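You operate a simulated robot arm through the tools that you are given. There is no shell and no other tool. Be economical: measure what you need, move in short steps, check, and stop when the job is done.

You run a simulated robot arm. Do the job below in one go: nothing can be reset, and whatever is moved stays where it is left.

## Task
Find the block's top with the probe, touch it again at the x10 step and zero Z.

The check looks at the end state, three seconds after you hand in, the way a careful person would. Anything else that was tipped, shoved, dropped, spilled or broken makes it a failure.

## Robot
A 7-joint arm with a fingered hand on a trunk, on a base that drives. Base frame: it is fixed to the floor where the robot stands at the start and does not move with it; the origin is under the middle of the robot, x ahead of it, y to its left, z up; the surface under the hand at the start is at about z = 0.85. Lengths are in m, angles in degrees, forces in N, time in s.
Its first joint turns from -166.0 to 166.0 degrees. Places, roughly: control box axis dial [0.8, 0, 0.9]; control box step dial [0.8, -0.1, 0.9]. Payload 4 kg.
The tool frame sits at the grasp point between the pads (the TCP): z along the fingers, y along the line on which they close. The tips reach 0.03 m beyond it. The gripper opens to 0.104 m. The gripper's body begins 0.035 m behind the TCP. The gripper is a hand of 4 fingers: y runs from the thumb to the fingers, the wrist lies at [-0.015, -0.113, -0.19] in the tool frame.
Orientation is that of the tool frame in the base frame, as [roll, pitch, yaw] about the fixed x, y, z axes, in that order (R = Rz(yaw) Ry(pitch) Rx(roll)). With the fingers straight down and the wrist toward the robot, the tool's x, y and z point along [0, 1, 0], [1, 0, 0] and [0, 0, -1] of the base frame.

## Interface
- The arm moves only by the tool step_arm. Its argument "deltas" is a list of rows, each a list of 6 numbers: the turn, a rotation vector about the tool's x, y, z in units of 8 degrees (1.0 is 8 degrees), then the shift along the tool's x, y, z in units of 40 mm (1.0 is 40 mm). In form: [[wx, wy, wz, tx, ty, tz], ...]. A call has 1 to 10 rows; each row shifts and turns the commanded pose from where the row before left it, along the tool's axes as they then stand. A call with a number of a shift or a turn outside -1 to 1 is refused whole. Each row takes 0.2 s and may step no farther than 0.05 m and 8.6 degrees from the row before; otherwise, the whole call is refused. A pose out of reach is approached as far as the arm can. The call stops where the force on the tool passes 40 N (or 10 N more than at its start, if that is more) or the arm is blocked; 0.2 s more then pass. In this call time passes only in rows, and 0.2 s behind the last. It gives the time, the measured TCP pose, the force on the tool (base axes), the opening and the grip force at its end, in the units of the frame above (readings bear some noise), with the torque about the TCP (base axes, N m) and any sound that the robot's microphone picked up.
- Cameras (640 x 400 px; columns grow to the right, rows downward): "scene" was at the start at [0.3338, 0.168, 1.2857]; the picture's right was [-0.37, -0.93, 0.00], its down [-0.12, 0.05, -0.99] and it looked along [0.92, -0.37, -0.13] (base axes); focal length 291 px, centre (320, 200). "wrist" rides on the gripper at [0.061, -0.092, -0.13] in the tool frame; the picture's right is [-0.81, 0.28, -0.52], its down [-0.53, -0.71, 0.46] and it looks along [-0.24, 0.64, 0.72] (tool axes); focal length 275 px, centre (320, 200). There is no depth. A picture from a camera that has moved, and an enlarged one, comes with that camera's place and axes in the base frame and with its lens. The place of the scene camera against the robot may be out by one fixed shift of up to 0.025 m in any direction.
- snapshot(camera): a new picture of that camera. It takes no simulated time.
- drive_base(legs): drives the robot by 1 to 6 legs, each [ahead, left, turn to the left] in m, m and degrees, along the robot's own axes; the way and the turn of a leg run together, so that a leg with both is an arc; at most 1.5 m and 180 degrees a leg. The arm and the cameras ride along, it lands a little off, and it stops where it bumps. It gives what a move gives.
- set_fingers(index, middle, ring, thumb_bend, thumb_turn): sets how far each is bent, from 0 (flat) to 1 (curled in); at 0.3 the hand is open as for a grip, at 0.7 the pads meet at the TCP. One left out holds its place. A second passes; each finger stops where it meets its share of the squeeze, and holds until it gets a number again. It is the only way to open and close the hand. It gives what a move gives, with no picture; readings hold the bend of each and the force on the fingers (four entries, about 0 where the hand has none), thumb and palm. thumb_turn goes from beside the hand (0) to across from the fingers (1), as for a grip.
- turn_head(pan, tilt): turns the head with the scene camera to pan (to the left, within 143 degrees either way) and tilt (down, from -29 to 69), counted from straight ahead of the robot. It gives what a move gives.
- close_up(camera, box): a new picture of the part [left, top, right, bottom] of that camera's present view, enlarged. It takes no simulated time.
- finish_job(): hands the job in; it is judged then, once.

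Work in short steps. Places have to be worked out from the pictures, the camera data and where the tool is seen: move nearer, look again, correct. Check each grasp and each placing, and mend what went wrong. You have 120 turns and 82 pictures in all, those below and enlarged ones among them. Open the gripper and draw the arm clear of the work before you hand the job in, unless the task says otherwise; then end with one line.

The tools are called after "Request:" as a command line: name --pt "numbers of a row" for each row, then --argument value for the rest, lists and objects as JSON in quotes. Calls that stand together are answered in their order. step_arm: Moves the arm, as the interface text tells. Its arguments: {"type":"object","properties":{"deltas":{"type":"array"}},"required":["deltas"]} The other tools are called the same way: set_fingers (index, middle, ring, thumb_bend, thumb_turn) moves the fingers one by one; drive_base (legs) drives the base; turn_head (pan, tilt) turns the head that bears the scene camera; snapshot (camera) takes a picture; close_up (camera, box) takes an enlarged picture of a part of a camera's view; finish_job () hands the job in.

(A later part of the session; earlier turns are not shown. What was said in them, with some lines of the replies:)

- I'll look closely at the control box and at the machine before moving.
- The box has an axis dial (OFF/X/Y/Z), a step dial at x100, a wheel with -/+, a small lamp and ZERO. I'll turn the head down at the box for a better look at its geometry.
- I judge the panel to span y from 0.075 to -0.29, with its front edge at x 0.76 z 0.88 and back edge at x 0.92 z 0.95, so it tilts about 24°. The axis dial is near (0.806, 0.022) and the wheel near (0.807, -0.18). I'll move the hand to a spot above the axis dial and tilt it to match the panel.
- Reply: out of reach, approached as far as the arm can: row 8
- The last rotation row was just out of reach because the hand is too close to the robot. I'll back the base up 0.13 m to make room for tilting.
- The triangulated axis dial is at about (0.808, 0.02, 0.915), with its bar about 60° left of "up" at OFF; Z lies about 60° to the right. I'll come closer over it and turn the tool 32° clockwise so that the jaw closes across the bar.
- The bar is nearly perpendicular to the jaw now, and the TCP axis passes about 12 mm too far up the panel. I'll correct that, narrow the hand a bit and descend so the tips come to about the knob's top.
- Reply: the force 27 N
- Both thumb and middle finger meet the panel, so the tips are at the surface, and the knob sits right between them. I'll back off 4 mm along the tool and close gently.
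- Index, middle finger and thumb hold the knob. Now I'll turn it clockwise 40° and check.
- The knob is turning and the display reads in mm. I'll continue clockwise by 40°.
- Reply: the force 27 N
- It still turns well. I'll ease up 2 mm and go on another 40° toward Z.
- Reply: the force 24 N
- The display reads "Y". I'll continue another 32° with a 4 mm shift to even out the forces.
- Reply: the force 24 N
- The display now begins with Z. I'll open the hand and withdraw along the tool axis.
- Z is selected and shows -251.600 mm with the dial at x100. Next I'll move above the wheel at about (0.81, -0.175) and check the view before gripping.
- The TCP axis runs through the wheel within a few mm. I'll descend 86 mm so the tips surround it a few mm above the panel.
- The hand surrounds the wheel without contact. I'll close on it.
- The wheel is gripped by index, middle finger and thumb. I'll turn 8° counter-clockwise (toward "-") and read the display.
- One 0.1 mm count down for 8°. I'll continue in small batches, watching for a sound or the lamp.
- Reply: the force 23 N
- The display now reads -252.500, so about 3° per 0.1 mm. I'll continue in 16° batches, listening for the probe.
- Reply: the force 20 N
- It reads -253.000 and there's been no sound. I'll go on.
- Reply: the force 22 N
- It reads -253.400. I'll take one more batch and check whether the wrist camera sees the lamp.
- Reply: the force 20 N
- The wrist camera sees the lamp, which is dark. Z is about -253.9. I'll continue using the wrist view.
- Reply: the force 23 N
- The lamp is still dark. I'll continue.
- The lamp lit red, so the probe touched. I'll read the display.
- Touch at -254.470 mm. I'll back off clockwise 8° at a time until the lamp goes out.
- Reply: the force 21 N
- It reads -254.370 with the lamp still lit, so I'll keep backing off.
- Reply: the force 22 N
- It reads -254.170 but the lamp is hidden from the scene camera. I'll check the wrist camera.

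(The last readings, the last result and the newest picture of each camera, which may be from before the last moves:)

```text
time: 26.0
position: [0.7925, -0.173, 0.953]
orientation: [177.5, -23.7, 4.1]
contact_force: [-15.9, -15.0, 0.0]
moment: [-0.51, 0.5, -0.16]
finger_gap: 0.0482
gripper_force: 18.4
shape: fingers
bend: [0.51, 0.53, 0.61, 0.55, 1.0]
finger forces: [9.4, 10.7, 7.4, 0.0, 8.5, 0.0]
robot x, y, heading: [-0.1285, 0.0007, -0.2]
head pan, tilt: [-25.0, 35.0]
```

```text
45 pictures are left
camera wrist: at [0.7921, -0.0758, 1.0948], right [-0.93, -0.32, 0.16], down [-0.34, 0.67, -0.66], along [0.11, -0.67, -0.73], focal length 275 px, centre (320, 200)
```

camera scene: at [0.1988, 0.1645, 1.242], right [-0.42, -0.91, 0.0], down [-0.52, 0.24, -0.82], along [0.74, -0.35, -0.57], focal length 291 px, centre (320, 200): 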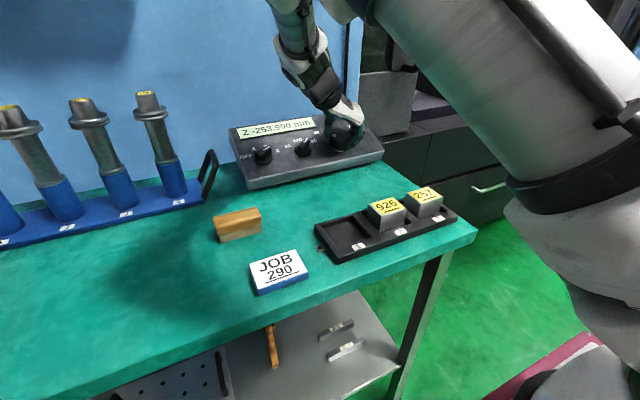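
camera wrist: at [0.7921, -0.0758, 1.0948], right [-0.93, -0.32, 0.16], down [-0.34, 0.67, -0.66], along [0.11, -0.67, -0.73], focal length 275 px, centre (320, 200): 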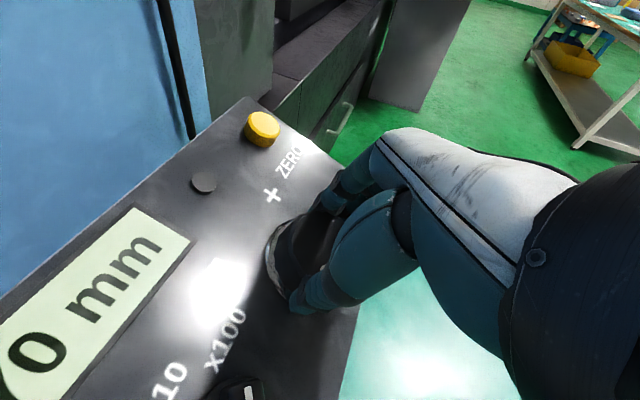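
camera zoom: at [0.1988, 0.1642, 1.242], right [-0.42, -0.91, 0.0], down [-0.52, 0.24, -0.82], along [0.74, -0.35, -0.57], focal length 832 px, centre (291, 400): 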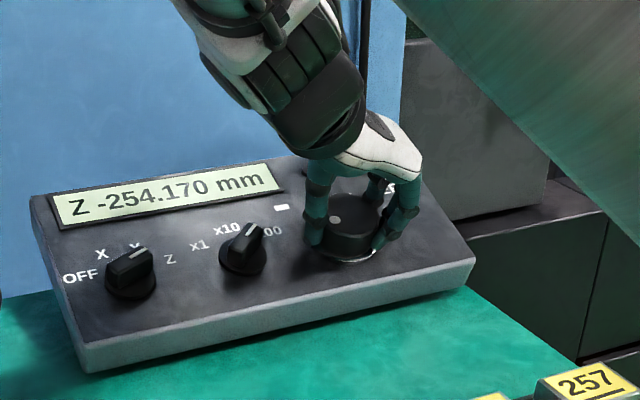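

The lamp is off at -254.170, so contact lies within the next 0.2 mm. I'll release the wheel, retract, and turn the hand cw 45° for the step dial.

Request:
set_fingers --index 0.3 --middle 0.3 --ring 0.3 --thumb_bend 0.3

Request:
step_arm --pt "0 0 0 0 0 -0.8" --pt "0 0 0 0 0 -1" --pt "0 0 0 0 0 -0.5" --pt "0 0 1 0 0 0" --pt "0 0 1 0 0 0" --pt "0 0 1 0 0 0" --pt "0 0 1 0 0 0" --pt "0 0 1 0 0 0" --pt "0 0 1 0 0 0"

Request:
snapshot --camera "wrist"

Request:
close_up --camera "scene" --box '[220, 60, 440, 200]'

```text
time: 27.0
position: [0.7933, -0.1712, 0.9541]
orientation: [177.5, -23.8, 4.4]
contact_force: [-0.8, -0.4, 0.4]
moment: [0.0, -0.02, 0.01]
finger_gap: 0.1027
gripper_force: 0.2
shape: fingers
bend: [0.3, 0.3, 0.3, 0.3, 0.98]
finger forces: [0.0, 0.1, 0.1, 0.0, 0.0, 0.0]
robot x, y, heading: [-0.1324, 0.0006, 0.0]
head pan, tilt: [-25.0, 35.0]
```

```text
time: 29.0
position: [0.7549, -0.1706, 1.0369]
orientation: [-163.4, -17.4, -46.7]
contact_force: [-0.1, -0.9, -0.3]
moment: [0.0, 0.01, 0.0]
finger_gap: 0.1029
gripper_force: 0.0
shape: fingers
bend: [0.3, 0.3, 0.3, 0.3, 0.98]
finger forces: [0.0, 0.0, 0.1, 0.0, 0.1, 0.1]
robot x, y, heading: [-0.1272, 0.0025, -0.3]
head pan, tilt: [-25.0, 35.0]
```

```text
44 pictures are left
camera wrist: at [0.8025, -0.1455, 1.2004], right [-0.91, 0.37, 0.16], down [0.29, 0.88, -0.38], along [-0.28, -0.3, -0.91], focal length 275 px, centre (320, 200)
```

wrist: 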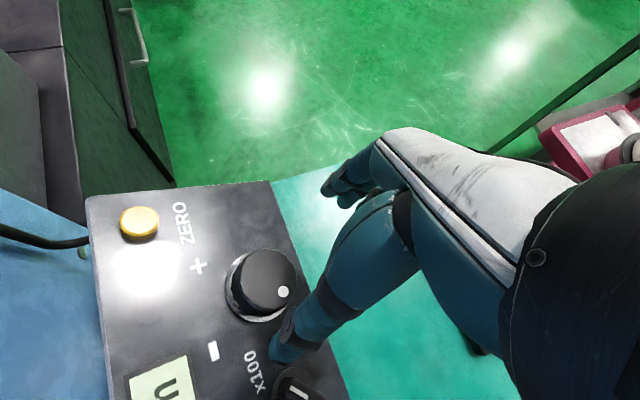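

```text
2.86 times, centred on (330, 130) of scene
camera zoom: at [0.1992, 0.165, 1.2418], right [-0.42, -0.91, 0.0], down [-0.52, 0.24, -0.82], along [0.74, -0.35, -0.57], focal length 832 px, centre (291, 400)
```

zoom: 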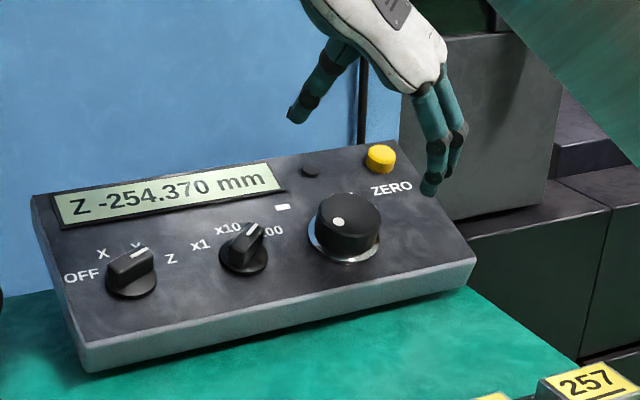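

The wheel crept to -254.370 on release and the lamp is off. Now I'll move above the step dial at about (0.808, -0.084) with a narrower hand.

Request:
set_fingers --index 0.45 --middle 0.45 --ring 0.45 --thumb_bend 0.45

Request:
step_arm --pt "0 0 0 -0.51 -0.52 0" --pt "0 0 0 -0.51 -0.52 0" --pt "0 0 0 -0.5 -0.52 0" --pt "0 0 0 0 0 0.9"

Request:
snapshot --camera "wrist"

Request:
close_up --camera "scene" --box '[220, 60, 440, 200]'

```text
time: 30.0
position: [0.7552, -0.1713, 1.0373]
orientation: [-163.6, -17.4, -46.6]
contact_force: [0.1, -0.7, 0.1]
moment: [-0.02, 0.01, -0.01]
finger_gap: 0.0656
gripper_force: 0.1
shape: fingers
bend: [0.45, 0.45, 0.45, 0.45, 0.98]
finger forces: [0.0, 0.0, 0.0, 0.0, 0.0, 0.1]
robot x, y, heading: [-0.1257, 0.0021, -0.2]
head pan, tilt: [-25.0, 35.0]
```

```text
time: 31.0
position: [0.7702, -0.0852, 1.0052]
orientation: [-163.3, -17.6, -46.8]
contact_force: [-0.1, 0.5, 0.3]
moment: [0.03, -0.02, 0.0]
finger_gap: 0.0655
gripper_force: 0.1
shape: fingers
bend: [0.45, 0.45, 0.45, 0.45, 0.98]
finger forces: [0.1, 0.1, 0.0, 0.0, 0.0, 0.0]
robot x, y, heading: [-0.1321, 0.0027, -0.3]
head pan, tilt: [-25.0, 35.0]
```

```text
42 pictures are left
camera wrist: at [0.818, -0.0601, 1.1676], right [-0.92, 0.37, 0.16], down [0.29, 0.88, -0.38], along [-0.28, -0.3, -0.91], focal length 275 px, centre (320, 200)
```

wrist: 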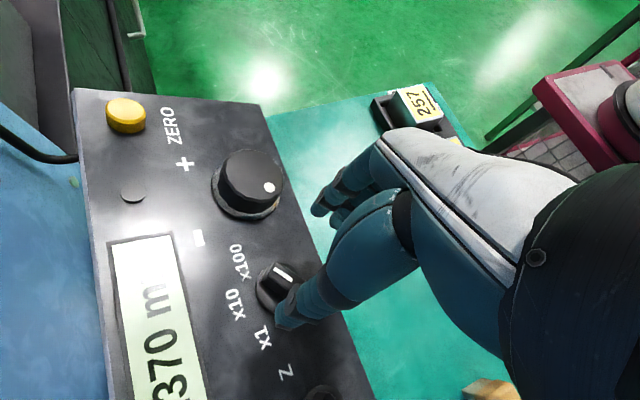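

```text
2.86 times, centred on (330, 130) of scene
camera zoom: at [0.199, 0.1649, 1.2419], right [-0.42, -0.91, 0.0], down [-0.52, 0.24, -0.82], along [0.74, -0.35, -0.57], focal length 832 px, centre (291, 400)
```

zoom: 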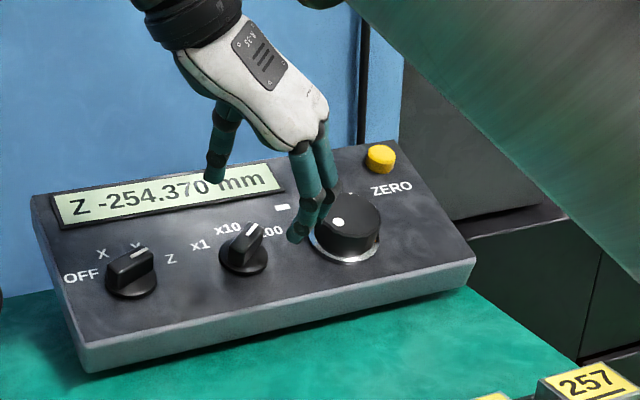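

The lamp is confirmed off. I'll correct by about 7 mm, narrow a little more, and descend on the step dial.

Request:
set_fingers --index 0.5 --middle 0.5 --ring 0.5 --thumb_bend 0.5

Request:
step_arm --pt "0 0 0 -0.04 -0.17 0" --pt "0 0 0 0 0 0.7" --pt "0 0 0 0 0 0.6"

Request:
snapshot --camera "wrist"

Request:
close_up --camera "scene" --box '[220, 60, 440, 200]'

```text
time: 32.0
position: [0.7715, -0.0852, 1.0036]
orientation: [-163.5, -17.3, -46.6]
contact_force: [-0.4, 0.3, 0.5]
moment: [0.01, 0.0, 0.03]
finger_gap: 0.0529
gripper_force: 0.0
shape: fingers
bend: [0.5, 0.5, 0.5, 0.5, 0.98]
finger forces: [0.0, 0.1, 0.0, 0.0, 0.0, 0.0]
robot x, y, heading: [-0.1283, -0.0013, -0.1]
head pan, tilt: [-25.0, 35.0]
```

```text
time: 32.8
position: [0.7948, -0.0799, 0.9565]
orientation: [-163.3, -17.4, -46.8]
contact_force: [0.0, 0.3, -0.3]
moment: [0.03, -0.02, 0.0]
finger_gap: 0.0528
gripper_force: 0.1
shape: fingers
bend: [0.5, 0.5, 0.5, 0.5, 0.98]
finger forces: [0.0, 0.0, 0.0, 0.1, 0.0, 0.0]
robot x, y, heading: [-0.1332, 0.001, -0.1]
head pan, tilt: [-25.0, 35.0]
```

```text
40 pictures are left
camera wrist: at [0.8425, -0.0547, 1.12], right [-0.91, 0.37, 0.16], down [0.29, 0.88, -0.38], along [-0.28, -0.3, -0.91], focal length 275 px, centre (320, 200)
```

wrist: 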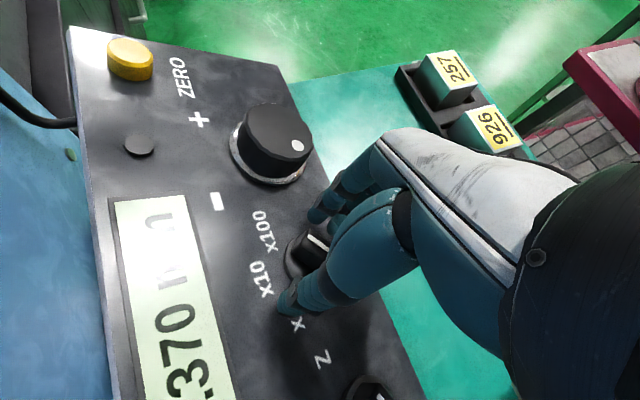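

```text
2.86 times, centred on (330, 130) of scene
camera zoom: at [0.1991, 0.1649, 1.2419], right [-0.42, -0.91, 0.0], down [-0.52, 0.24, -0.82], along [0.74, -0.35, -0.57], focal length 832 px, centre (291, 400)
```

zoom: 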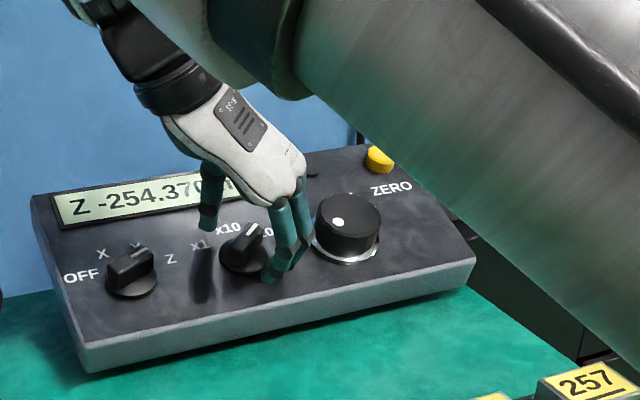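

The knob sits between thumb and fingers. I'll close on it and turn 40° counter-clockwise.

Request:
set_fingers --index 0.7 --middle 0.7 --ring 0.7 --thumb_bend 0.7

Request:
step_arm --pt "0 0 -1 0 0 0" --pt "0 0 -1 0 0 0" --pt "0 0 -1 0 0 0" --pt "0 0 -1 0 0 0"

Request:
snapshot --camera "wrist"

Request:
close_up --camera "scene" --box '[220, 60, 440, 200]'

```text
time: 33.8
position: [0.7944, -0.0812, 0.9569]
orientation: [-163.5, -17.4, -46.7]
contact_force: [-11.1, -9.8, -3.8]
moment: [-0.22, 0.31, 0.0]
finger_gap: 0.0127
gripper_force: 8.2
shape: fingers
bend: [0.63, 0.65, 0.66, 0.68, 0.97]
finger forces: [6.3, 5.9, 3.7, 0.1, 1.2, 0.1]
robot x, y, heading: [-0.1287, 0.0018, -0.2]
head pan, tilt: [-25.0, 35.0]
```

```text
time: 34.8
position: [0.7954, -0.0801, 0.9575]
orientation: [-175.5, -23.5, -13.0]
contact_force: [-2.7, -4.2, -6.0]
moment: [-0.09, 0.12, 0.0]
finger_gap: 0.0128
gripper_force: 5.2
shape: fingers
bend: [0.64, 0.67, 0.68, 0.67, 0.97]
finger forces: [4.2, 3.1, 1.5, 0.1, 2.8, 0.1]
robot x, y, heading: [-0.1278, 0.0038, -0.1]
head pan, tilt: [-25.0, 35.0]
```

```text
38 pictures are left
camera wrist: at [0.8157, -0.0008, 1.1081], right [-0.99, -0.1, 0.13], down [-0.15, 0.8, -0.58], along [-0.05, -0.59, -0.81], focal length 275 px, centre (320, 200)
```

wrist: 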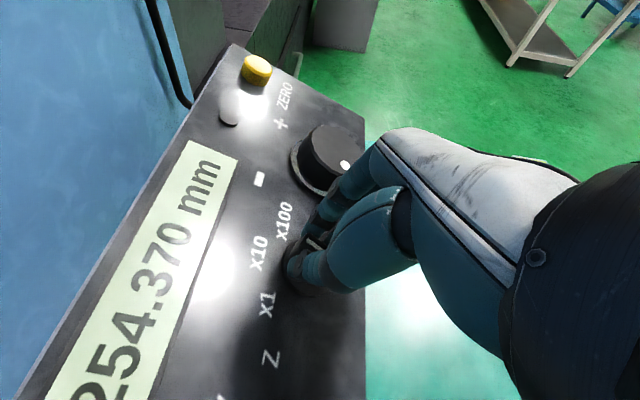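

```text
2.86 times, centred on (330, 130) of scene
camera zoom: at [0.1994, 0.1647, 1.2418], right [-0.42, -0.91, 0.0], down [-0.52, 0.24, -0.82], along [0.74, -0.35, -0.57], focal length 832 px, centre (291, 400)
```

zoom: 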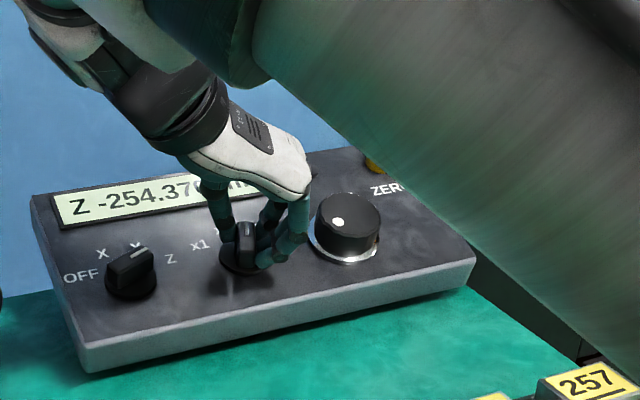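

The pointer is close to x10 but perhaps about 15° short. I'll turn 12° more, then release and look.

Request:
step_arm --pt "0 0 -0.8 0 0 0" --pt "0 0 -0.7 0 0 0"

Request:
set_fingers --index 0.45 --middle 0.45 --ring 0.45 --thumb_bend 0.45

Request:
step_arm --pt "0 0 0 0 0 -0.8" --pt "0 0 0 0 0 -1" --pt "0 0 0 0 0 -0.5"

Request:
snapshot --camera "wrist"

Request:
close_up --camera "scene" --box '[220, 60, 440, 200]'

```text
time: 35.4
position: [0.7956, -0.079, 0.9576]
orientation: [179.2, -23.8, 0.1]
contact_force: [-0.5, -3.1, -4.4]
moment: [-0.03, 0.03, 0.01]
finger_gap: 0.0124
gripper_force: 5.2
shape: fingers
bend: [0.65, 0.67, 0.68, 0.67, 0.97]
finger forces: [3.1, 2.2, 1.4, 0.1, 3.6, 0.1]
robot x, y, heading: [-0.1263, 0.0024, -0.0]
head pan, tilt: [-25.0, 35.0]
```

```text
time: 36.4
position: [0.7942, -0.0786, 0.9583]
orientation: [179.3, -23.8, 0.0]
contact_force: [-0.2, -0.3, 0.3]
moment: [0.0, 0.01, -0.01]
finger_gap: 0.0648
gripper_force: 0.1
shape: fingers
bend: [0.45, 0.45, 0.45, 0.45, 0.97]
finger forces: [0.0, 0.1, 0.0, 0.0, 0.0, 0.0]
robot x, y, heading: [-0.1293, 0.0009, -0.1]
head pan, tilt: [-25.0, 35.0]
```

```text
time: 37.2
position: [0.7591, -0.0777, 1.0423]
orientation: [179.3, -23.8, 0.0]
contact_force: [0.1, -0.3, -0.8]
moment: [0.0, 0.02, 0.0]
finger_gap: 0.0648
gripper_force: 0.1
shape: fingers
bend: [0.45, 0.45, 0.45, 0.45, 0.97]
finger forces: [0.1, 0.1, 0.0, 0.0, 0.1, 0.0]
robot x, y, heading: [-0.1252, -0.0018, -0.4]
head pan, tilt: [-25.0, 35.0]
```

```text
36 pictures are left
camera wrist: at [0.7639, 0.0157, 1.1847], right [-0.95, -0.27, 0.15], down [-0.3, 0.71, -0.64], along [0.07, -0.65, -0.75], focal length 275 px, centre (320, 200)
```

wrist: 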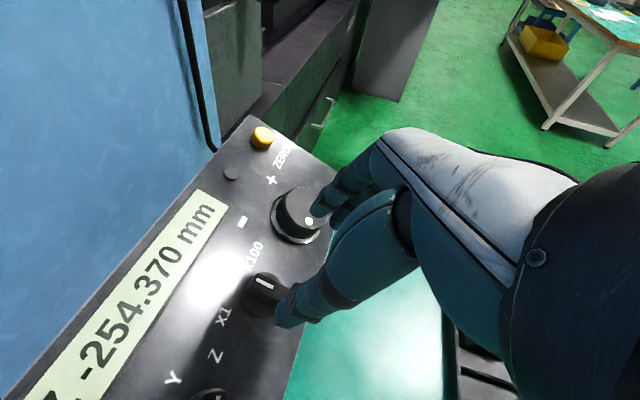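

```text
2.86 times, centred on (330, 130) of scene
camera zoom: at [0.1994, 0.1649, 1.2418], right [-0.42, -0.91, 0.0], down [-0.52, 0.24, -0.82], along [0.74, -0.35, -0.57], focal length 832 px, centre (291, 400)
```

zoom: 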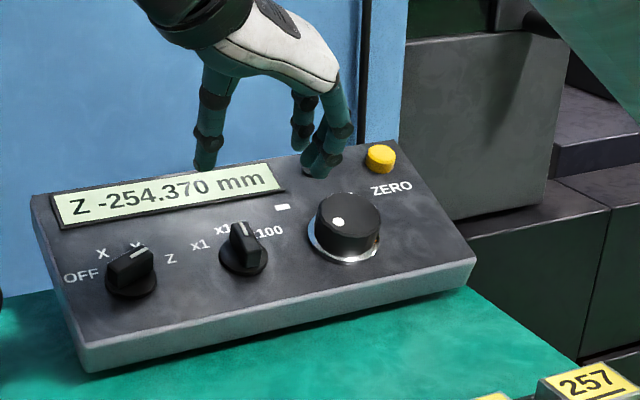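

The pointer now sits at x10 (to be verified by the count size). I'll open wide, move back above the wheel and turn the hand clockwise for range.

Request:
step_arm --pt "0 0 0 0 0.8 0" --pt "0 0 0 0 0.8 0" --pt "0 0 0 0 0.8 0" --pt "0 0 1 0 0 0" --pt "0 0 1 0 0 0" --pt "0 0 1 0 0 0" --pt "0 0 1 0 0 0" --pt "0 0 1 0 0 0" --pt "0 0 1 0 0 0"

Request:
set_fingers --index 0.3 --middle 0.3 --ring 0.3 --thumb_bend 0.3

```text
time: 39.2
position: [0.7576, -0.1748, 1.0434]
orientation: [-162.2, -16.2, -50.8]
contact_force: [-0.1, 0.3, -0.4]
moment: [0.0, 0.01, 0.01]
finger_gap: 0.0646
gripper_force: 0.1
shape: fingers
bend: [0.45, 0.45, 0.45, 0.45, 0.97]
finger forces: [0.0, 0.0, 0.0, 0.1, 0.0, 0.0]
robot x, y, heading: [-0.1266, -0.0005, -0.1]
head pan, tilt: [-25.0, 35.0]
```

```text
time: 40.2
position: [0.7583, -0.1733, 1.0426]
orientation: [-162.5, -16.1, -50.6]
contact_force: [-0.2, -0.2, -0.4]
moment: [0.02, 0.0, -0.03]
finger_gap: 0.1026
gripper_force: 0.1
shape: fingers
bend: [0.3, 0.3, 0.3, 0.3, 0.97]
finger forces: [0.0, 0.0, 0.0, 0.0, 0.0, 0.0]
robot x, y, heading: [-0.1357, 0.0014, -0.2]
head pan, tilt: [-25.0, 35.0]
```

I'm aligned within 5 mm of the previous wheel grip. I'll descend 95 mm and close.

Request:
step_arm --pt "0 0 0 -0.1 0.13 0.8" --pt "0 0 0 0 0 0.8" --pt "0 0 0 0 0 0.75"

Request:
set_fingers --index 0.65 --middle 0.65 --ring 0.65 --thumb_bend 0.65

Request:
step_arm --pt "0 0 1 0 0 0" --pt "0 0 1 0 0 0"

Request:
close_up --camera "scene" --box '[220, 60, 440, 200]'

```text
time: 41.0
position: [0.7874, -0.1752, 0.9527]
orientation: [-162.2, -16.2, -50.7]
contact_force: [-0.1, 0.0, -0.4]
moment: [-0.02, 0.03, 0.01]
finger_gap: 0.1031
gripper_force: 0.0
shape: fingers
bend: [0.3, 0.3, 0.3, 0.3, 0.97]
finger forces: [0.0, 0.0, 0.0, 0.1, 0.0, 0.0]
robot x, y, heading: [-0.1324, 0.0007, -0.2]
head pan, tilt: [-25.0, 35.0]
```

```text
time: 42.0
position: [0.7864, -0.1756, 0.9534]
orientation: [-162.4, -16.2, -50.8]
contact_force: [-8.1, -3.0, -0.7]
moment: [-0.15, 0.34, -0.08]
finger_gap: 0.0485
gripper_force: 13.9
shape: fingers
bend: [0.53, 0.56, 0.65, 0.52, 0.97]
finger forces: [9.1, 9.0, 0.0, 0.0, 10.3, 0.1]
robot x, y, heading: [-0.1284, 0.0027, -0.0]
head pan, tilt: [-25.0, 35.0]
```

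```text
time: 42.6
position: [0.7873, -0.1752, 0.9534]
orientation: [-158.7, -10.7, -66.3]
contact_force: [-9.0, 0.6, -3.0]
moment: [-0.06, 0.5, -0.03]
finger_gap: 0.0483
gripper_force: 14.6
shape: fingers
bend: [0.53, 0.56, 0.65, 0.53, 0.98]
finger forces: [9.7, 9.6, 0.1, 0.1, 9.9, 0.0]
robot x, y, heading: [-0.13, -0.0001, 0.2]
head pan, tilt: [-25.0, 35.0]
```

```text
2.86 times, centred on (330, 130) of scene
camera zoom: at [0.1989, 0.165, 1.2419], right [-0.42, -0.91, 0.0], down [-0.52, 0.24, -0.82], along [0.74, -0.35, -0.57], focal length 832 px, centre (291, 400)
```

zoom: 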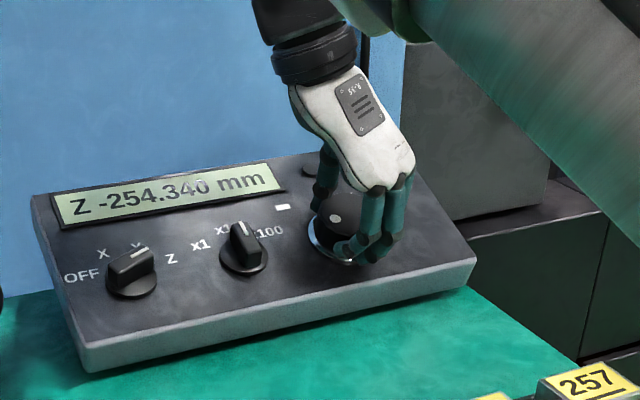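

-254.340, so the step is 0.01 mm and x10 is confirmed. I'll back off 16° more for a clean approach, then creep down.

Request:
step_arm --pt "0 0 1 0 0 0" --pt "0 0 1 0 0 0"

Request:
step_arm --pt "0 0 -1 0 0 0" --pt "0 0 -1 0 0 0" --pt "0 0 -1 0 0 0" --pt "0 0 -1 0 0 0"

Request:
close_up --camera "scene" --box '[220, 60, 440, 200]'

```text
time: 43.2
position: [0.7878, -0.1761, 0.9535]
orientation: [-156.6, -4.6, -81.2]
contact_force: [-10.3, 4.4, -2.6]
moment: [0.11, 0.62, 0.08]
finger_gap: 0.0481
gripper_force: 14.9
shape: fingers
bend: [0.53, 0.55, 0.65, 0.53, 0.98]
finger forces: [9.9, 10.5, 0.6, 0.0, 9.3, 0.1]
robot x, y, heading: [-0.1223, 0.0014, -0.1]
head pan, tilt: [-25.0, 35.0]
```

```text
time: 44.2
position: [0.7881, -0.176, 0.954]
orientation: [-162.3, -16.2, -50.7]
contact_force: [-8.1, 0.6, -9.3]
moment: [-0.02, 0.37, -0.02]
finger_gap: 0.0482
gripper_force: 14.3
shape: fingers
bend: [0.53, 0.56, 0.64, 0.53, 0.98]
finger forces: [8.5, 8.8, 1.0, 0.0, 9.6, 0.1]
robot x, y, heading: [-0.1259, -0.0012, -0.3]
head pan, tilt: [-25.0, 35.0]
```

```text
2.86 times, centred on (330, 130) of scene
camera zoom: at [0.1994, 0.1647, 1.2418], right [-0.42, -0.91, 0.0], down [-0.52, 0.24, -0.82], along [0.74, -0.35, -0.57], focal length 832 px, centre (291, 400)
```

zoom: 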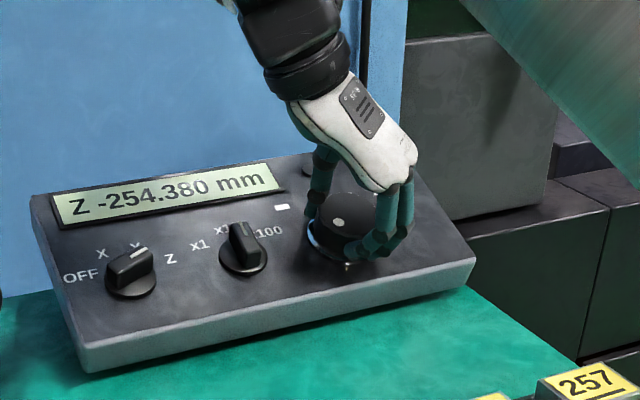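

-254.380 with the lamp dark. The first touch stopped at -254.470, so contact should be about 30° away. I'll creep 24°, then finer.

Request:
step_arm --pt "0 0 -1 0 0 0" --pt "0 0 -1 0 0 0" --pt "0 0 -0.7 0 0 0"

Request:
snapshot --camera "wrist"

Request:
close_up --camera "scene" --box '[220, 60, 440, 200]'

```text
time: 45.0
position: [0.7893, -0.1768, 0.9543]
orientation: [-169.6, -21.6, -28.4]
contact_force: [-8.8, -4.4, -8.2]
moment: [-0.08, 0.29, -0.04]
finger_gap: 0.0481
gripper_force: 13.6
shape: fingers
bend: [0.53, 0.56, 0.64, 0.53, 0.98]
finger forces: [8.8, 8.6, 0.9, 0.0, 9.1, 0.0]
robot x, y, heading: [-0.1298, 0.0014, -0.3]
head pan, tilt: [-25.0, 35.0]
```

```text
32 pictures are left
camera wrist: at [0.8251, -0.1194, 1.1122], right [-0.98, 0.12, 0.13], down [0.04, 0.87, -0.49], along [-0.17, -0.48, -0.86], focal length 275 px, centre (320, 200)
```

wrist: 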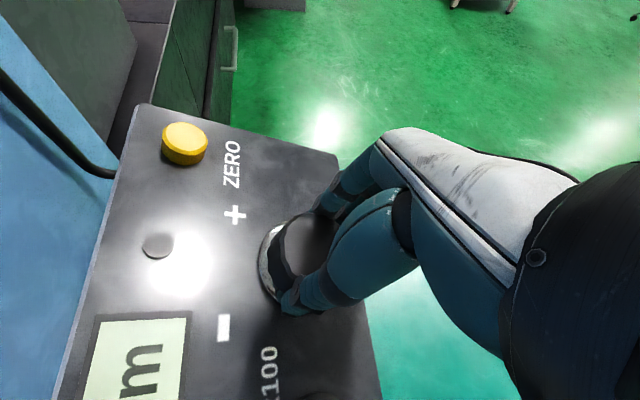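

```text
2.86 times, centred on (330, 130) of scene
camera zoom: at [0.1993, 0.1645, 1.2418], right [-0.42, -0.91, 0.0], down [-0.52, 0.24, -0.82], along [0.74, -0.35, -0.57], focal length 832 px, centre (291, 400)
```

zoom: 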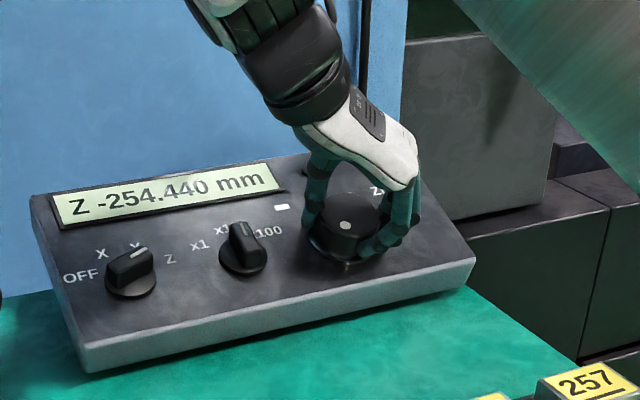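

It reads -254.440 with the lamp dark. I'll creep on by 6°.

Request:
step_arm --pt "0 0 -0.8 0 0 0"

Request:
close_up --camera "wrist" --box '[60, 80, 320, 400]'

```text
time: 45.4
position: [0.7893, -0.1771, 0.9546]
orientation: [-172.2, -22.7, -21.6]
contact_force: [-8.3, -5.6, -3.8]
moment: [-0.11, 0.27, -0.08]
finger_gap: 0.0482
gripper_force: 14.0
shape: fingers
bend: [0.53, 0.56, 0.64, 0.53, 0.98]
finger forces: [9.0, 8.6, 0.7, 0.0, 9.4, 0.1]
robot x, y, heading: [-0.127, 0.0003, 0.2]
head pan, tilt: [-25.0, 35.0]
```

```text
1.25 times, centred on (190, 240) of wrist
camera zoom: at [0.8189, -0.1092, 1.1091], right [-0.99, 0.03, 0.13], down [-0.05, 0.85, -0.53], along [-0.12, -0.53, -0.84], focal length 344 px, centre (482, 150)
```

zoom: 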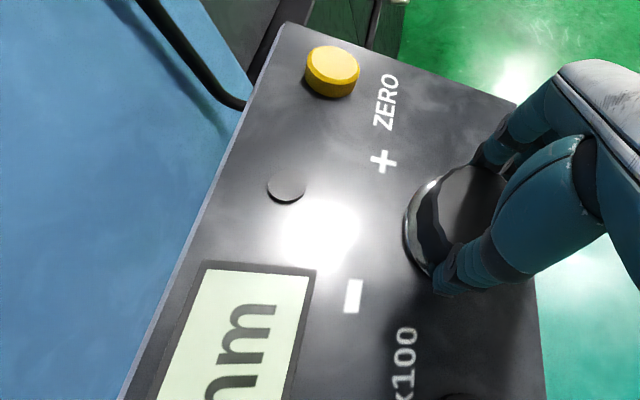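

The lamp is still dark. I'll turn another 5°.

Request:
step_arm --pt "0 0 -0.6 0 0 0"

Request:
close_up --camera "wrist" --box '[60, 80, 320, 400]'

Request:
close_up --camera "scene" --box '[220, 60, 440, 200]'

```text
time: 45.8
position: [0.788, -0.1763, 0.9537]
orientation: [-174.1, -23.2, -16.6]
contact_force: [-7.8, -8.9, 0.2]
moment: [-0.22, 0.25, -0.12]
finger_gap: 0.0479
gripper_force: 14.6
shape: fingers
bend: [0.52, 0.56, 0.65, 0.54, 0.98]
finger forces: [9.9, 9.3, 0.5, 0.0, 9.2, 0.1]
robot x, y, heading: [-0.1315, 0.0013, -0.1]
head pan, tilt: [-25.0, 35.0]
```

```text
1.25 times, centred on (190, 240) of wrist
camera zoom: at [0.8133, -0.1017, 1.1064], right [-0.99, -0.05, 0.13], down [-0.11, 0.82, -0.56], along [-0.08, -0.57, -0.82], focal length 344 px, centre (482, 150)
```

zoom: 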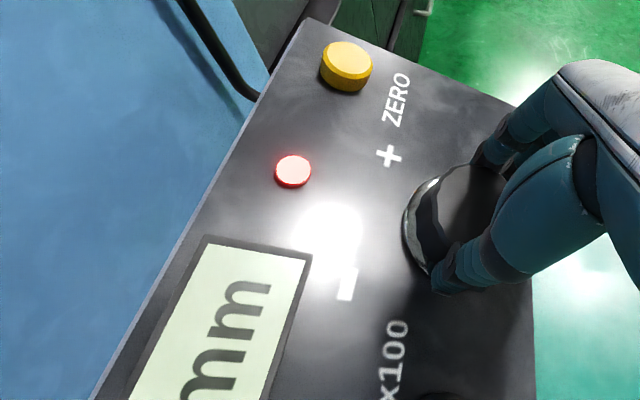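

```text
2.86 times, centred on (330, 130) of scene
camera zoom: at [0.199, 0.1645, 1.242], right [-0.42, -0.91, 0.0], down [-0.52, 0.24, -0.82], along [0.74, -0.35, -0.57], focal length 832 px, centre (291, 400)
```

zoom: 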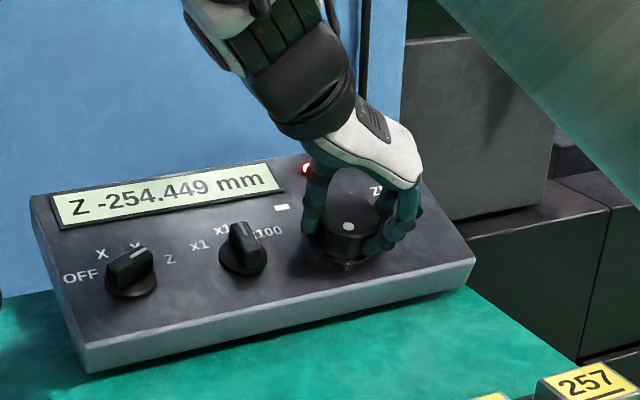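

The lamp is lit and the display reads -254.449 at x10. Now I'll release the wheel gently and check that the reading stays.

Request:
set_fingers --index 0.3 --middle 0.3 --ring 0.3 --thumb_bend 0.3

Request:
close_up --camera "scene" --box '[220, 60, 440, 200]'

```text
time: 46.8
position: [0.7879, -0.1751, 0.9531]
orientation: [-174.1, -23.1, -16.7]
contact_force: [-0.6, -0.3, -0.7]
moment: [0.0, 0.0, 0.02]
finger_gap: 0.1027
gripper_force: 0.0
shape: fingers
bend: [0.3, 0.3, 0.3, 0.3, 0.98]
finger forces: [0.0, 0.0, 0.0, 0.1, 0.0, 0.0]
robot x, y, heading: [-0.1286, 0.0004, 0.2]
head pan, tilt: [-25.0, 35.0]
```

```text
2.86 times, centred on (330, 130) of scene
camera zoom: at [0.1993, 0.1649, 1.2418], right [-0.42, -0.91, 0.0], down [-0.52, 0.24, -0.82], along [0.74, -0.35, -0.57], focal length 832 px, centre (291, 400)
```

zoom: 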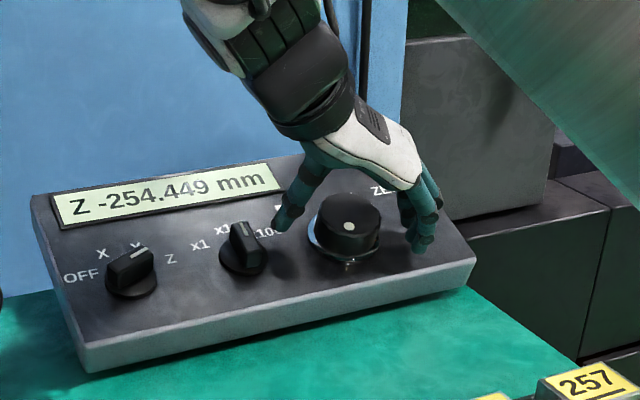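

The reading stays at -254.449. ZERO is at about (0.882, -0.258, 0.957), near the far end of my reach, so I'll retract, drive 0.08 m forward and turn the wrist back toward the robot.

Request:
step_arm --pt "0 0 0 0 0 -0.8" --pt "0 0 0 0 0 -1" --pt "0 0 0 0 0 -1" --pt "0 0 0 0 0 -0.5"

Request:
drive_base --legs '[[0.08, 0, 0]]'

Request:
step_arm --pt "0 0 -1 0 0 0" --pt "0 0 -1 0 0 0" --pt "0 0 -1 0 0 0" --pt "0 0 -1 0 0 0" --pt "0 0 -1 0 0 0" --pt "0 0 -1 0 0 0" --pt "0 0 -1 0 0 0"

Request:
step_arm --pt "0 0 -1 0 0 0" --pt "0 0 -1 0 0 0" --pt "0 0 -1 0 0 0" --pt "0 0 -1 0 0 0" --pt "0 0 -1 0 0 0" --pt "0 0 -1 0 0 0"

Request:
snapshot --camera "wrist"

Request:
snapshot --camera "scene"

```text
time: 47.8
position: [0.7362, -0.1742, 1.0762]
orientation: [-174.2, -23.1, -16.6]
contact_force: [-0.5, -0.2, 0.4]
moment: [0.02, 0.02, 0.03]
finger_gap: 0.1027
gripper_force: 0.1
shape: fingers
bend: [0.3, 0.3, 0.3, 0.3, 0.98]
finger forces: [0.0, 0.0, 0.0, 0.0, 0.0, 0.0]
robot x, y, heading: [-0.1286, -0.0012, 0.2]
head pan, tilt: [-25.0, 35.0]
```

```text
time: 48.9
position: [0.8163, -0.1722, 1.0754]
orientation: [-174.1, -23.1, -16.5]
contact_force: [0.3, -0.6, 0.8]
moment: [0.01, 0.01, 0.02]
finger_gap: 0.1032
gripper_force: 0.0
shape: fingers
bend: [0.3, 0.3, 0.3, 0.3, 0.98]
finger forces: [0.0, 0.0, 0.0, 0.0, 0.1, 0.1]
robot x, y, heading: [-0.0456, 0.0011, -0.2]
head pan, tilt: [-25.0, 35.0]
```

```text
time: 50.5
position: [0.8159, -0.1717, 1.0735]
orientation: [163.3, -17.1, 43.4]
contact_force: [0.2, -0.6, 0.0]
moment: [-0.01, 0.01, -0.01]
finger_gap: 0.1028
gripper_force: 0.1
shape: fingers
bend: [0.3, 0.3, 0.3, 0.3, 0.98]
finger forces: [0.1, 0.1, 0.0, 0.0, 0.0, 0.1]
robot x, y, heading: [-0.0506, 0.0005, 0.2]
head pan, tilt: [-25.0, 35.0]
```

```text
time: 51.9
position: [0.8158, -0.1721, 1.0761]
orientation: [156.3, 0.3, 89.0]
contact_force: [-0.1, 0.1, -0.8]
moment: [-0.03, 0.0, -0.01]
finger_gap: 0.1028
gripper_force: 0.0
shape: fingers
bend: [0.3, 0.3, 0.3, 0.3, 0.98]
finger forces: [0.0, 0.0, 0.0, 0.0, 0.0, 0.0]
robot x, y, heading: [-0.045, 0.0007, 0.1]
head pan, tilt: [-25.0, 35.0]
```

```text
26 pictures are left
camera wrist: at [0.6816, -0.1073, 1.1594], right [0.03, -0.81, 0.59], down [-0.48, -0.53, -0.7], along [0.88, -0.26, -0.4], focal length 275 px, centre (320, 200)
```

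wrist: 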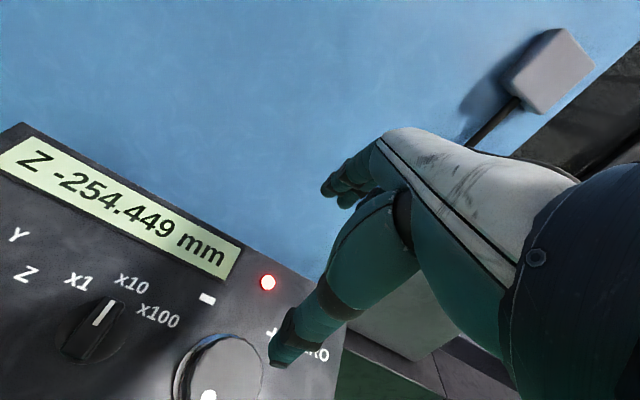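

```text
25 pictures are left
camera scene: at [0.2792, 0.1657, 1.2418], right [-0.42, -0.91, 0.0], down [-0.52, 0.24, -0.82], along [0.74, -0.35, -0.57], focal length 291 px, centre (320, 200)
```

scene: 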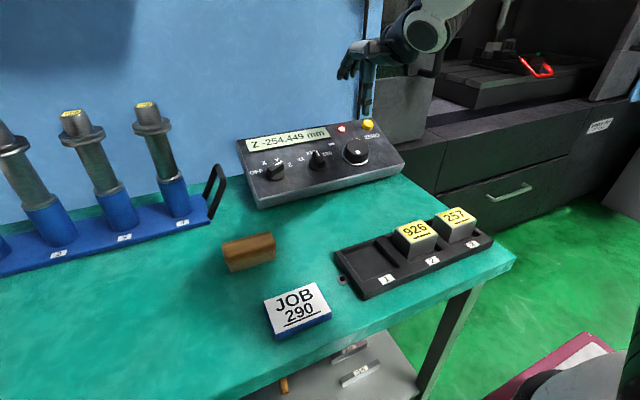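

Lamp lit and -254.449 held. I'll shape the hand with middle finger and thumb meeting, index and ring curled away, and hover over ZERO.

Request:
set_fingers --index 1.0 --middle 0.68 --ring 1.0 --thumb_bend 0.68

Request:
step_arm --pt "0 0 0 -0.72 0.1 0" --pt "0 0 0 -0.72 0.1 0" --pt "0 0 0 -0.71 0.12 0" --pt "0 0 0 0 0 0.8" --pt "0 0 0 0 0 0.6"

Request:
snapshot --camera "wrist"

Request:
close_up --camera "scene" --box '[240, 60, 440, 200]'

```text
time: 52.9
position: [0.8159, -0.1708, 1.0767]
orientation: [156.2, 0.4, 88.6]
contact_force: [-0.2, 0.7, 0.4]
moment: [0.0, 0.0, -0.02]
finger_gap: 0.0473
gripper_force: 0.0
shape: fingers
bend: [1.0, 0.68, 1.0, 0.68, 0.97]
finger forces: [0.0, 0.0, 0.0, 0.0, 0.1, 0.0]
robot x, y, heading: [-0.0473, -0.0011, 0.1]
head pan, tilt: [-25.0, 35.0]
```

```text
time: 54.1
position: [0.849, -0.259, 1.0308]
orientation: [156.2, 0.2, 88.7]
contact_force: [0.5, 1.0, 0.0]
moment: [0.0, -0.02, -0.02]
finger_gap: 0.0472
gripper_force: 0.0
shape: fingers
bend: [1.0, 0.68, 1.0, 0.68, 0.97]
finger forces: [0.0, 0.0, 0.0, 0.1, 0.0, 0.0]
robot x, y, heading: [-0.047, -0.0012, -0.2]
head pan, tilt: [-25.0, 35.0]
```

```text
24 pictures are left
camera wrist: at [0.715, -0.1943, 1.1137], right [0.02, -0.81, 0.59], down [-0.48, -0.53, -0.7], along [0.88, -0.27, -0.4], focal length 275 px, centre (320, 200)
```

wrist: 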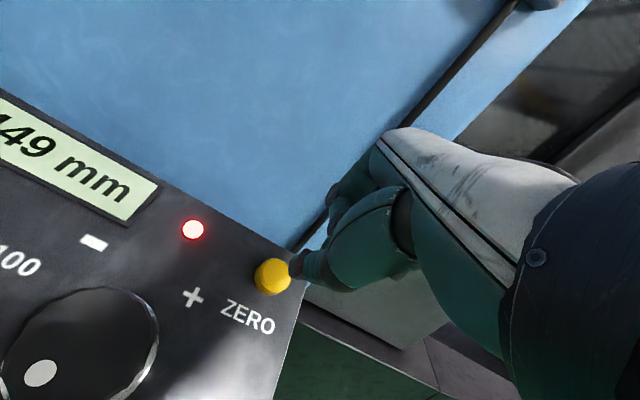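

```text
2.86 times, centred on (340, 130) of scene
camera zoom: at [0.2791, 0.1654, 1.2419], right [-0.42, -0.91, 0.0], down [-0.52, 0.24, -0.82], along [0.74, -0.35, -0.57], focal length 832 px, centre (263, 400)
```

zoom: 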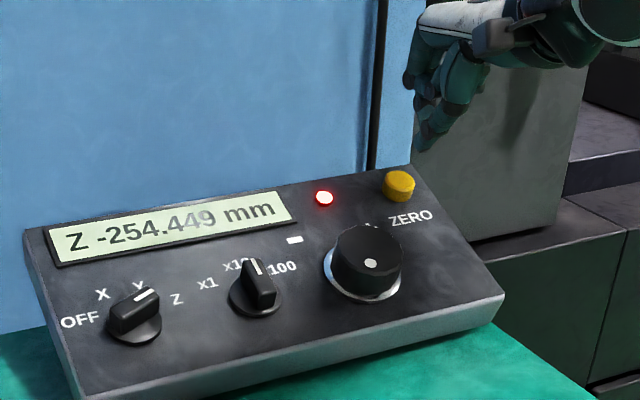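

The TCP axis passes through the button at (0.881, -0.256), with tips about 50 mm above it. I'll go down 36 mm, shifting 3 mm left, then check.

Request:
step_arm --pt "0 0 0 0.08 0 0.5" --pt "0 0 0 0 0 0.4"

Request:
snapshot --camera "wrist"

Request:
close_up --camera "scene" --box '[240, 60, 440, 200]'

```text
time: 54.7
position: [0.8632, -0.257, 0.9985]
orientation: [156.2, 0.3, 88.7]
contact_force: [0.2, -1.2, 0.1]
moment: [0.03, 0.02, 0.03]
finger_gap: 0.047
gripper_force: 0.0
shape: fingers
bend: [1.0, 0.68, 1.0, 0.68, 0.97]
finger forces: [0.0, 0.0, 0.0, 0.0, 0.0, 0.0]
robot x, y, heading: [-0.049, -0.001, -0.0]
head pan, tilt: [-25.0, 35.0]
```

```text
22 pictures are left
camera wrist: at [0.7293, -0.1911, 1.0808], right [0.02, -0.81, 0.59], down [-0.48, -0.53, -0.7], along [0.88, -0.27, -0.4], focal length 275 px, centre (320, 200)
```

wrist: 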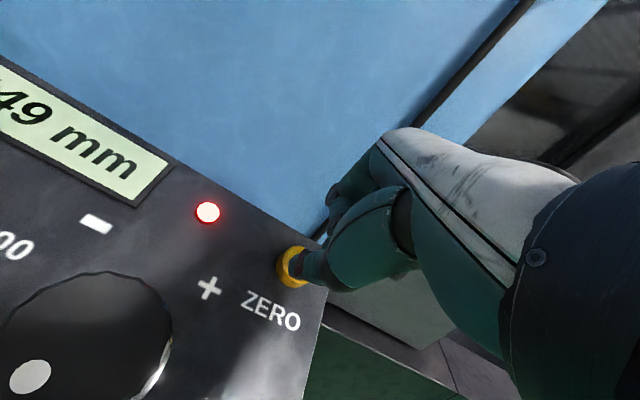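

```text
2.86 times, centred on (340, 130) of scene
camera zoom: at [0.2791, 0.1655, 1.2419], right [-0.42, -0.91, 0.0], down [-0.52, 0.24, -0.82], along [0.74, -0.35, -0.57], focal length 832 px, centre (263, 400)
```

zoom: 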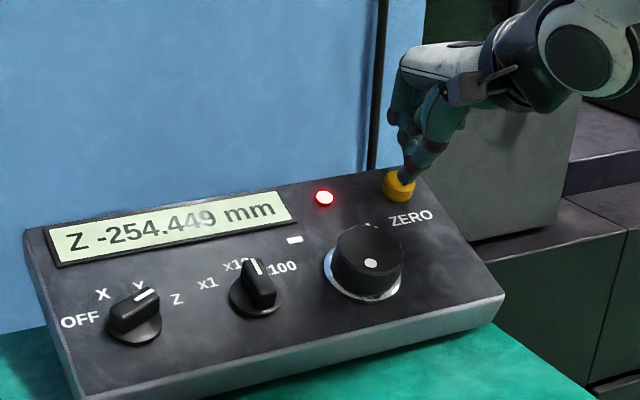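

The tip is right over the button. I'll press down in small steps.

Request:
step_arm --pt "0 0 0 0 0 0.15" --pt "0 0 0 0 0 0.15" --pt "0 0 0 0 0 0.1"

Request:
close_up --camera "scene" --box '[240, 60, 440, 200]'

```text
time: 55.5
position: [0.8707, -0.2553, 0.9839]
orientation: [156.1, 0.1, 88.8]
contact_force: [-3.2, 1.5, 4.3]
moment: [0.04, 0.1, 0.0]
finger_gap: 0.0474
gripper_force: 2.3
shape: fingers
bend: [1.0, 0.68, 1.0, 0.68, 0.97]
finger forces: [0.0, 0.1, 0.1, 0.0, 5.3, 0.0]
robot x, y, heading: [-0.049, 0.0003, -0.1]
head pan, tilt: [-25.0, 35.0]
heard: click
```

```text
2.86 times, centred on (340, 130) of scene
camera zoom: at [0.279, 0.1655, 1.2419], right [-0.42, -0.91, 0.0], down [-0.52, 0.24, -0.82], along [0.74, -0.35, -0.57], focal length 832 px, centre (263, 400)
```

zoom: 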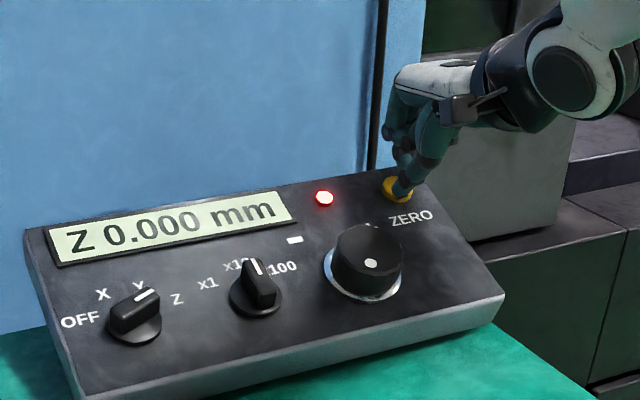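

A click, and the display shows Z 0.000 with the lamp lit. I'll withdraw straight back, open the hand, and verify.

Request:
step_arm --pt "0 0 0 0 0 -0.5" --pt "0 0 0 0 0 -1" --pt "0 0 0 0 0 -1" --pt "0 0 0 0 -0.5 -0.8" --pt "0 0 0 0 -0.5 -0.8" --pt "0 0 0 0 -0.5 -0.8"

Request:
set_fingers --index 0.3 --middle 0.3 --ring 0.3 --thumb_bend 0.3

Request:
snapshot --camera "scene"

Request:
close_up --camera "scene" --box '[240, 60, 440, 200]'

```text
time: 56.9
position: [0.7341, -0.2528, 1.1389]
orientation: [156.3, 0.3, 88.6]
contact_force: [0.7, 0.4, -0.5]
moment: [0.01, 0.01, -0.04]
finger_gap: 0.0467
gripper_force: 0.2
shape: fingers
bend: [1.0, 0.68, 1.0, 0.68, 0.97]
finger forces: [0.0, 0.0, 0.0, 0.1, 0.1, 0.1]
robot x, y, heading: [-0.0507, 0.0049, -0.1]
head pan, tilt: [-25.0, 35.0]
```

```text
time: 57.9
position: [0.7333, -0.2524, 1.1378]
orientation: [156.2, 0.3, 88.7]
contact_force: [-0.3, -0.5, 0.3]
moment: [0.0, 0.01, 0.03]
finger_gap: 0.1027
gripper_force: 0.0
shape: fingers
bend: [0.3, 0.3, 0.3, 0.3, 0.97]
finger forces: [0.1, 0.0, 0.0, 0.0, 0.0, 0.0]
robot x, y, heading: [-0.0459, 0.0017, -0.1]
head pan, tilt: [-25.0, 35.0]
```

```text
19 pictures are left
camera scene: at [0.2792, 0.1655, 1.2418], right [-0.42, -0.91, 0.0], down [-0.52, 0.24, -0.82], along [0.74, -0.35, -0.57], focal length 291 px, centre (320, 200)
```

scene: 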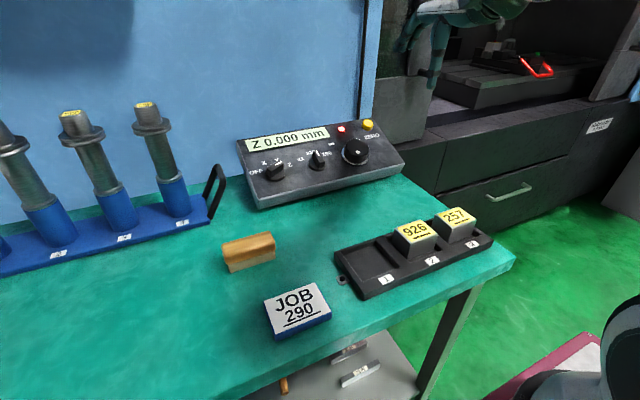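

```text
2.86 times, centred on (340, 130) of scene
camera zoom: at [0.2792, 0.1655, 1.2418], right [-0.42, -0.91, 0.0], down [-0.52, 0.24, -0.82], along [0.74, -0.35, -0.57], focal length 832 px, centre (263, 400)
```

zoom: 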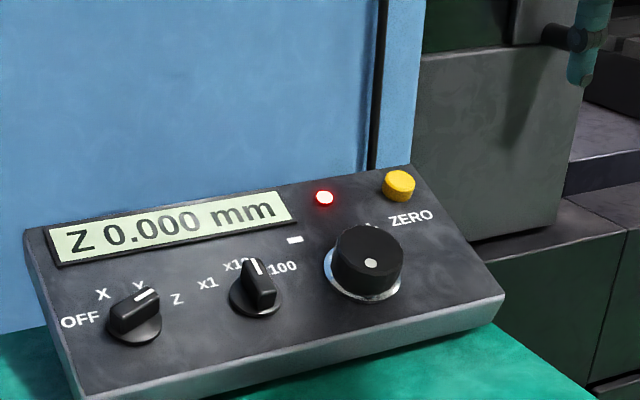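

The display holds Z 0.000, the hand is open and clear, and nothing else has moved, so I'm handing in.

Request:
finish_job

```text
The job is handed in.
```

The probe found the block's top at -254.470 mm at the x100 step and touched it again at x10 at -254.449 mm; Z is zeroed there, the display reads Z 0.000 mm, and the hand is open and clear.
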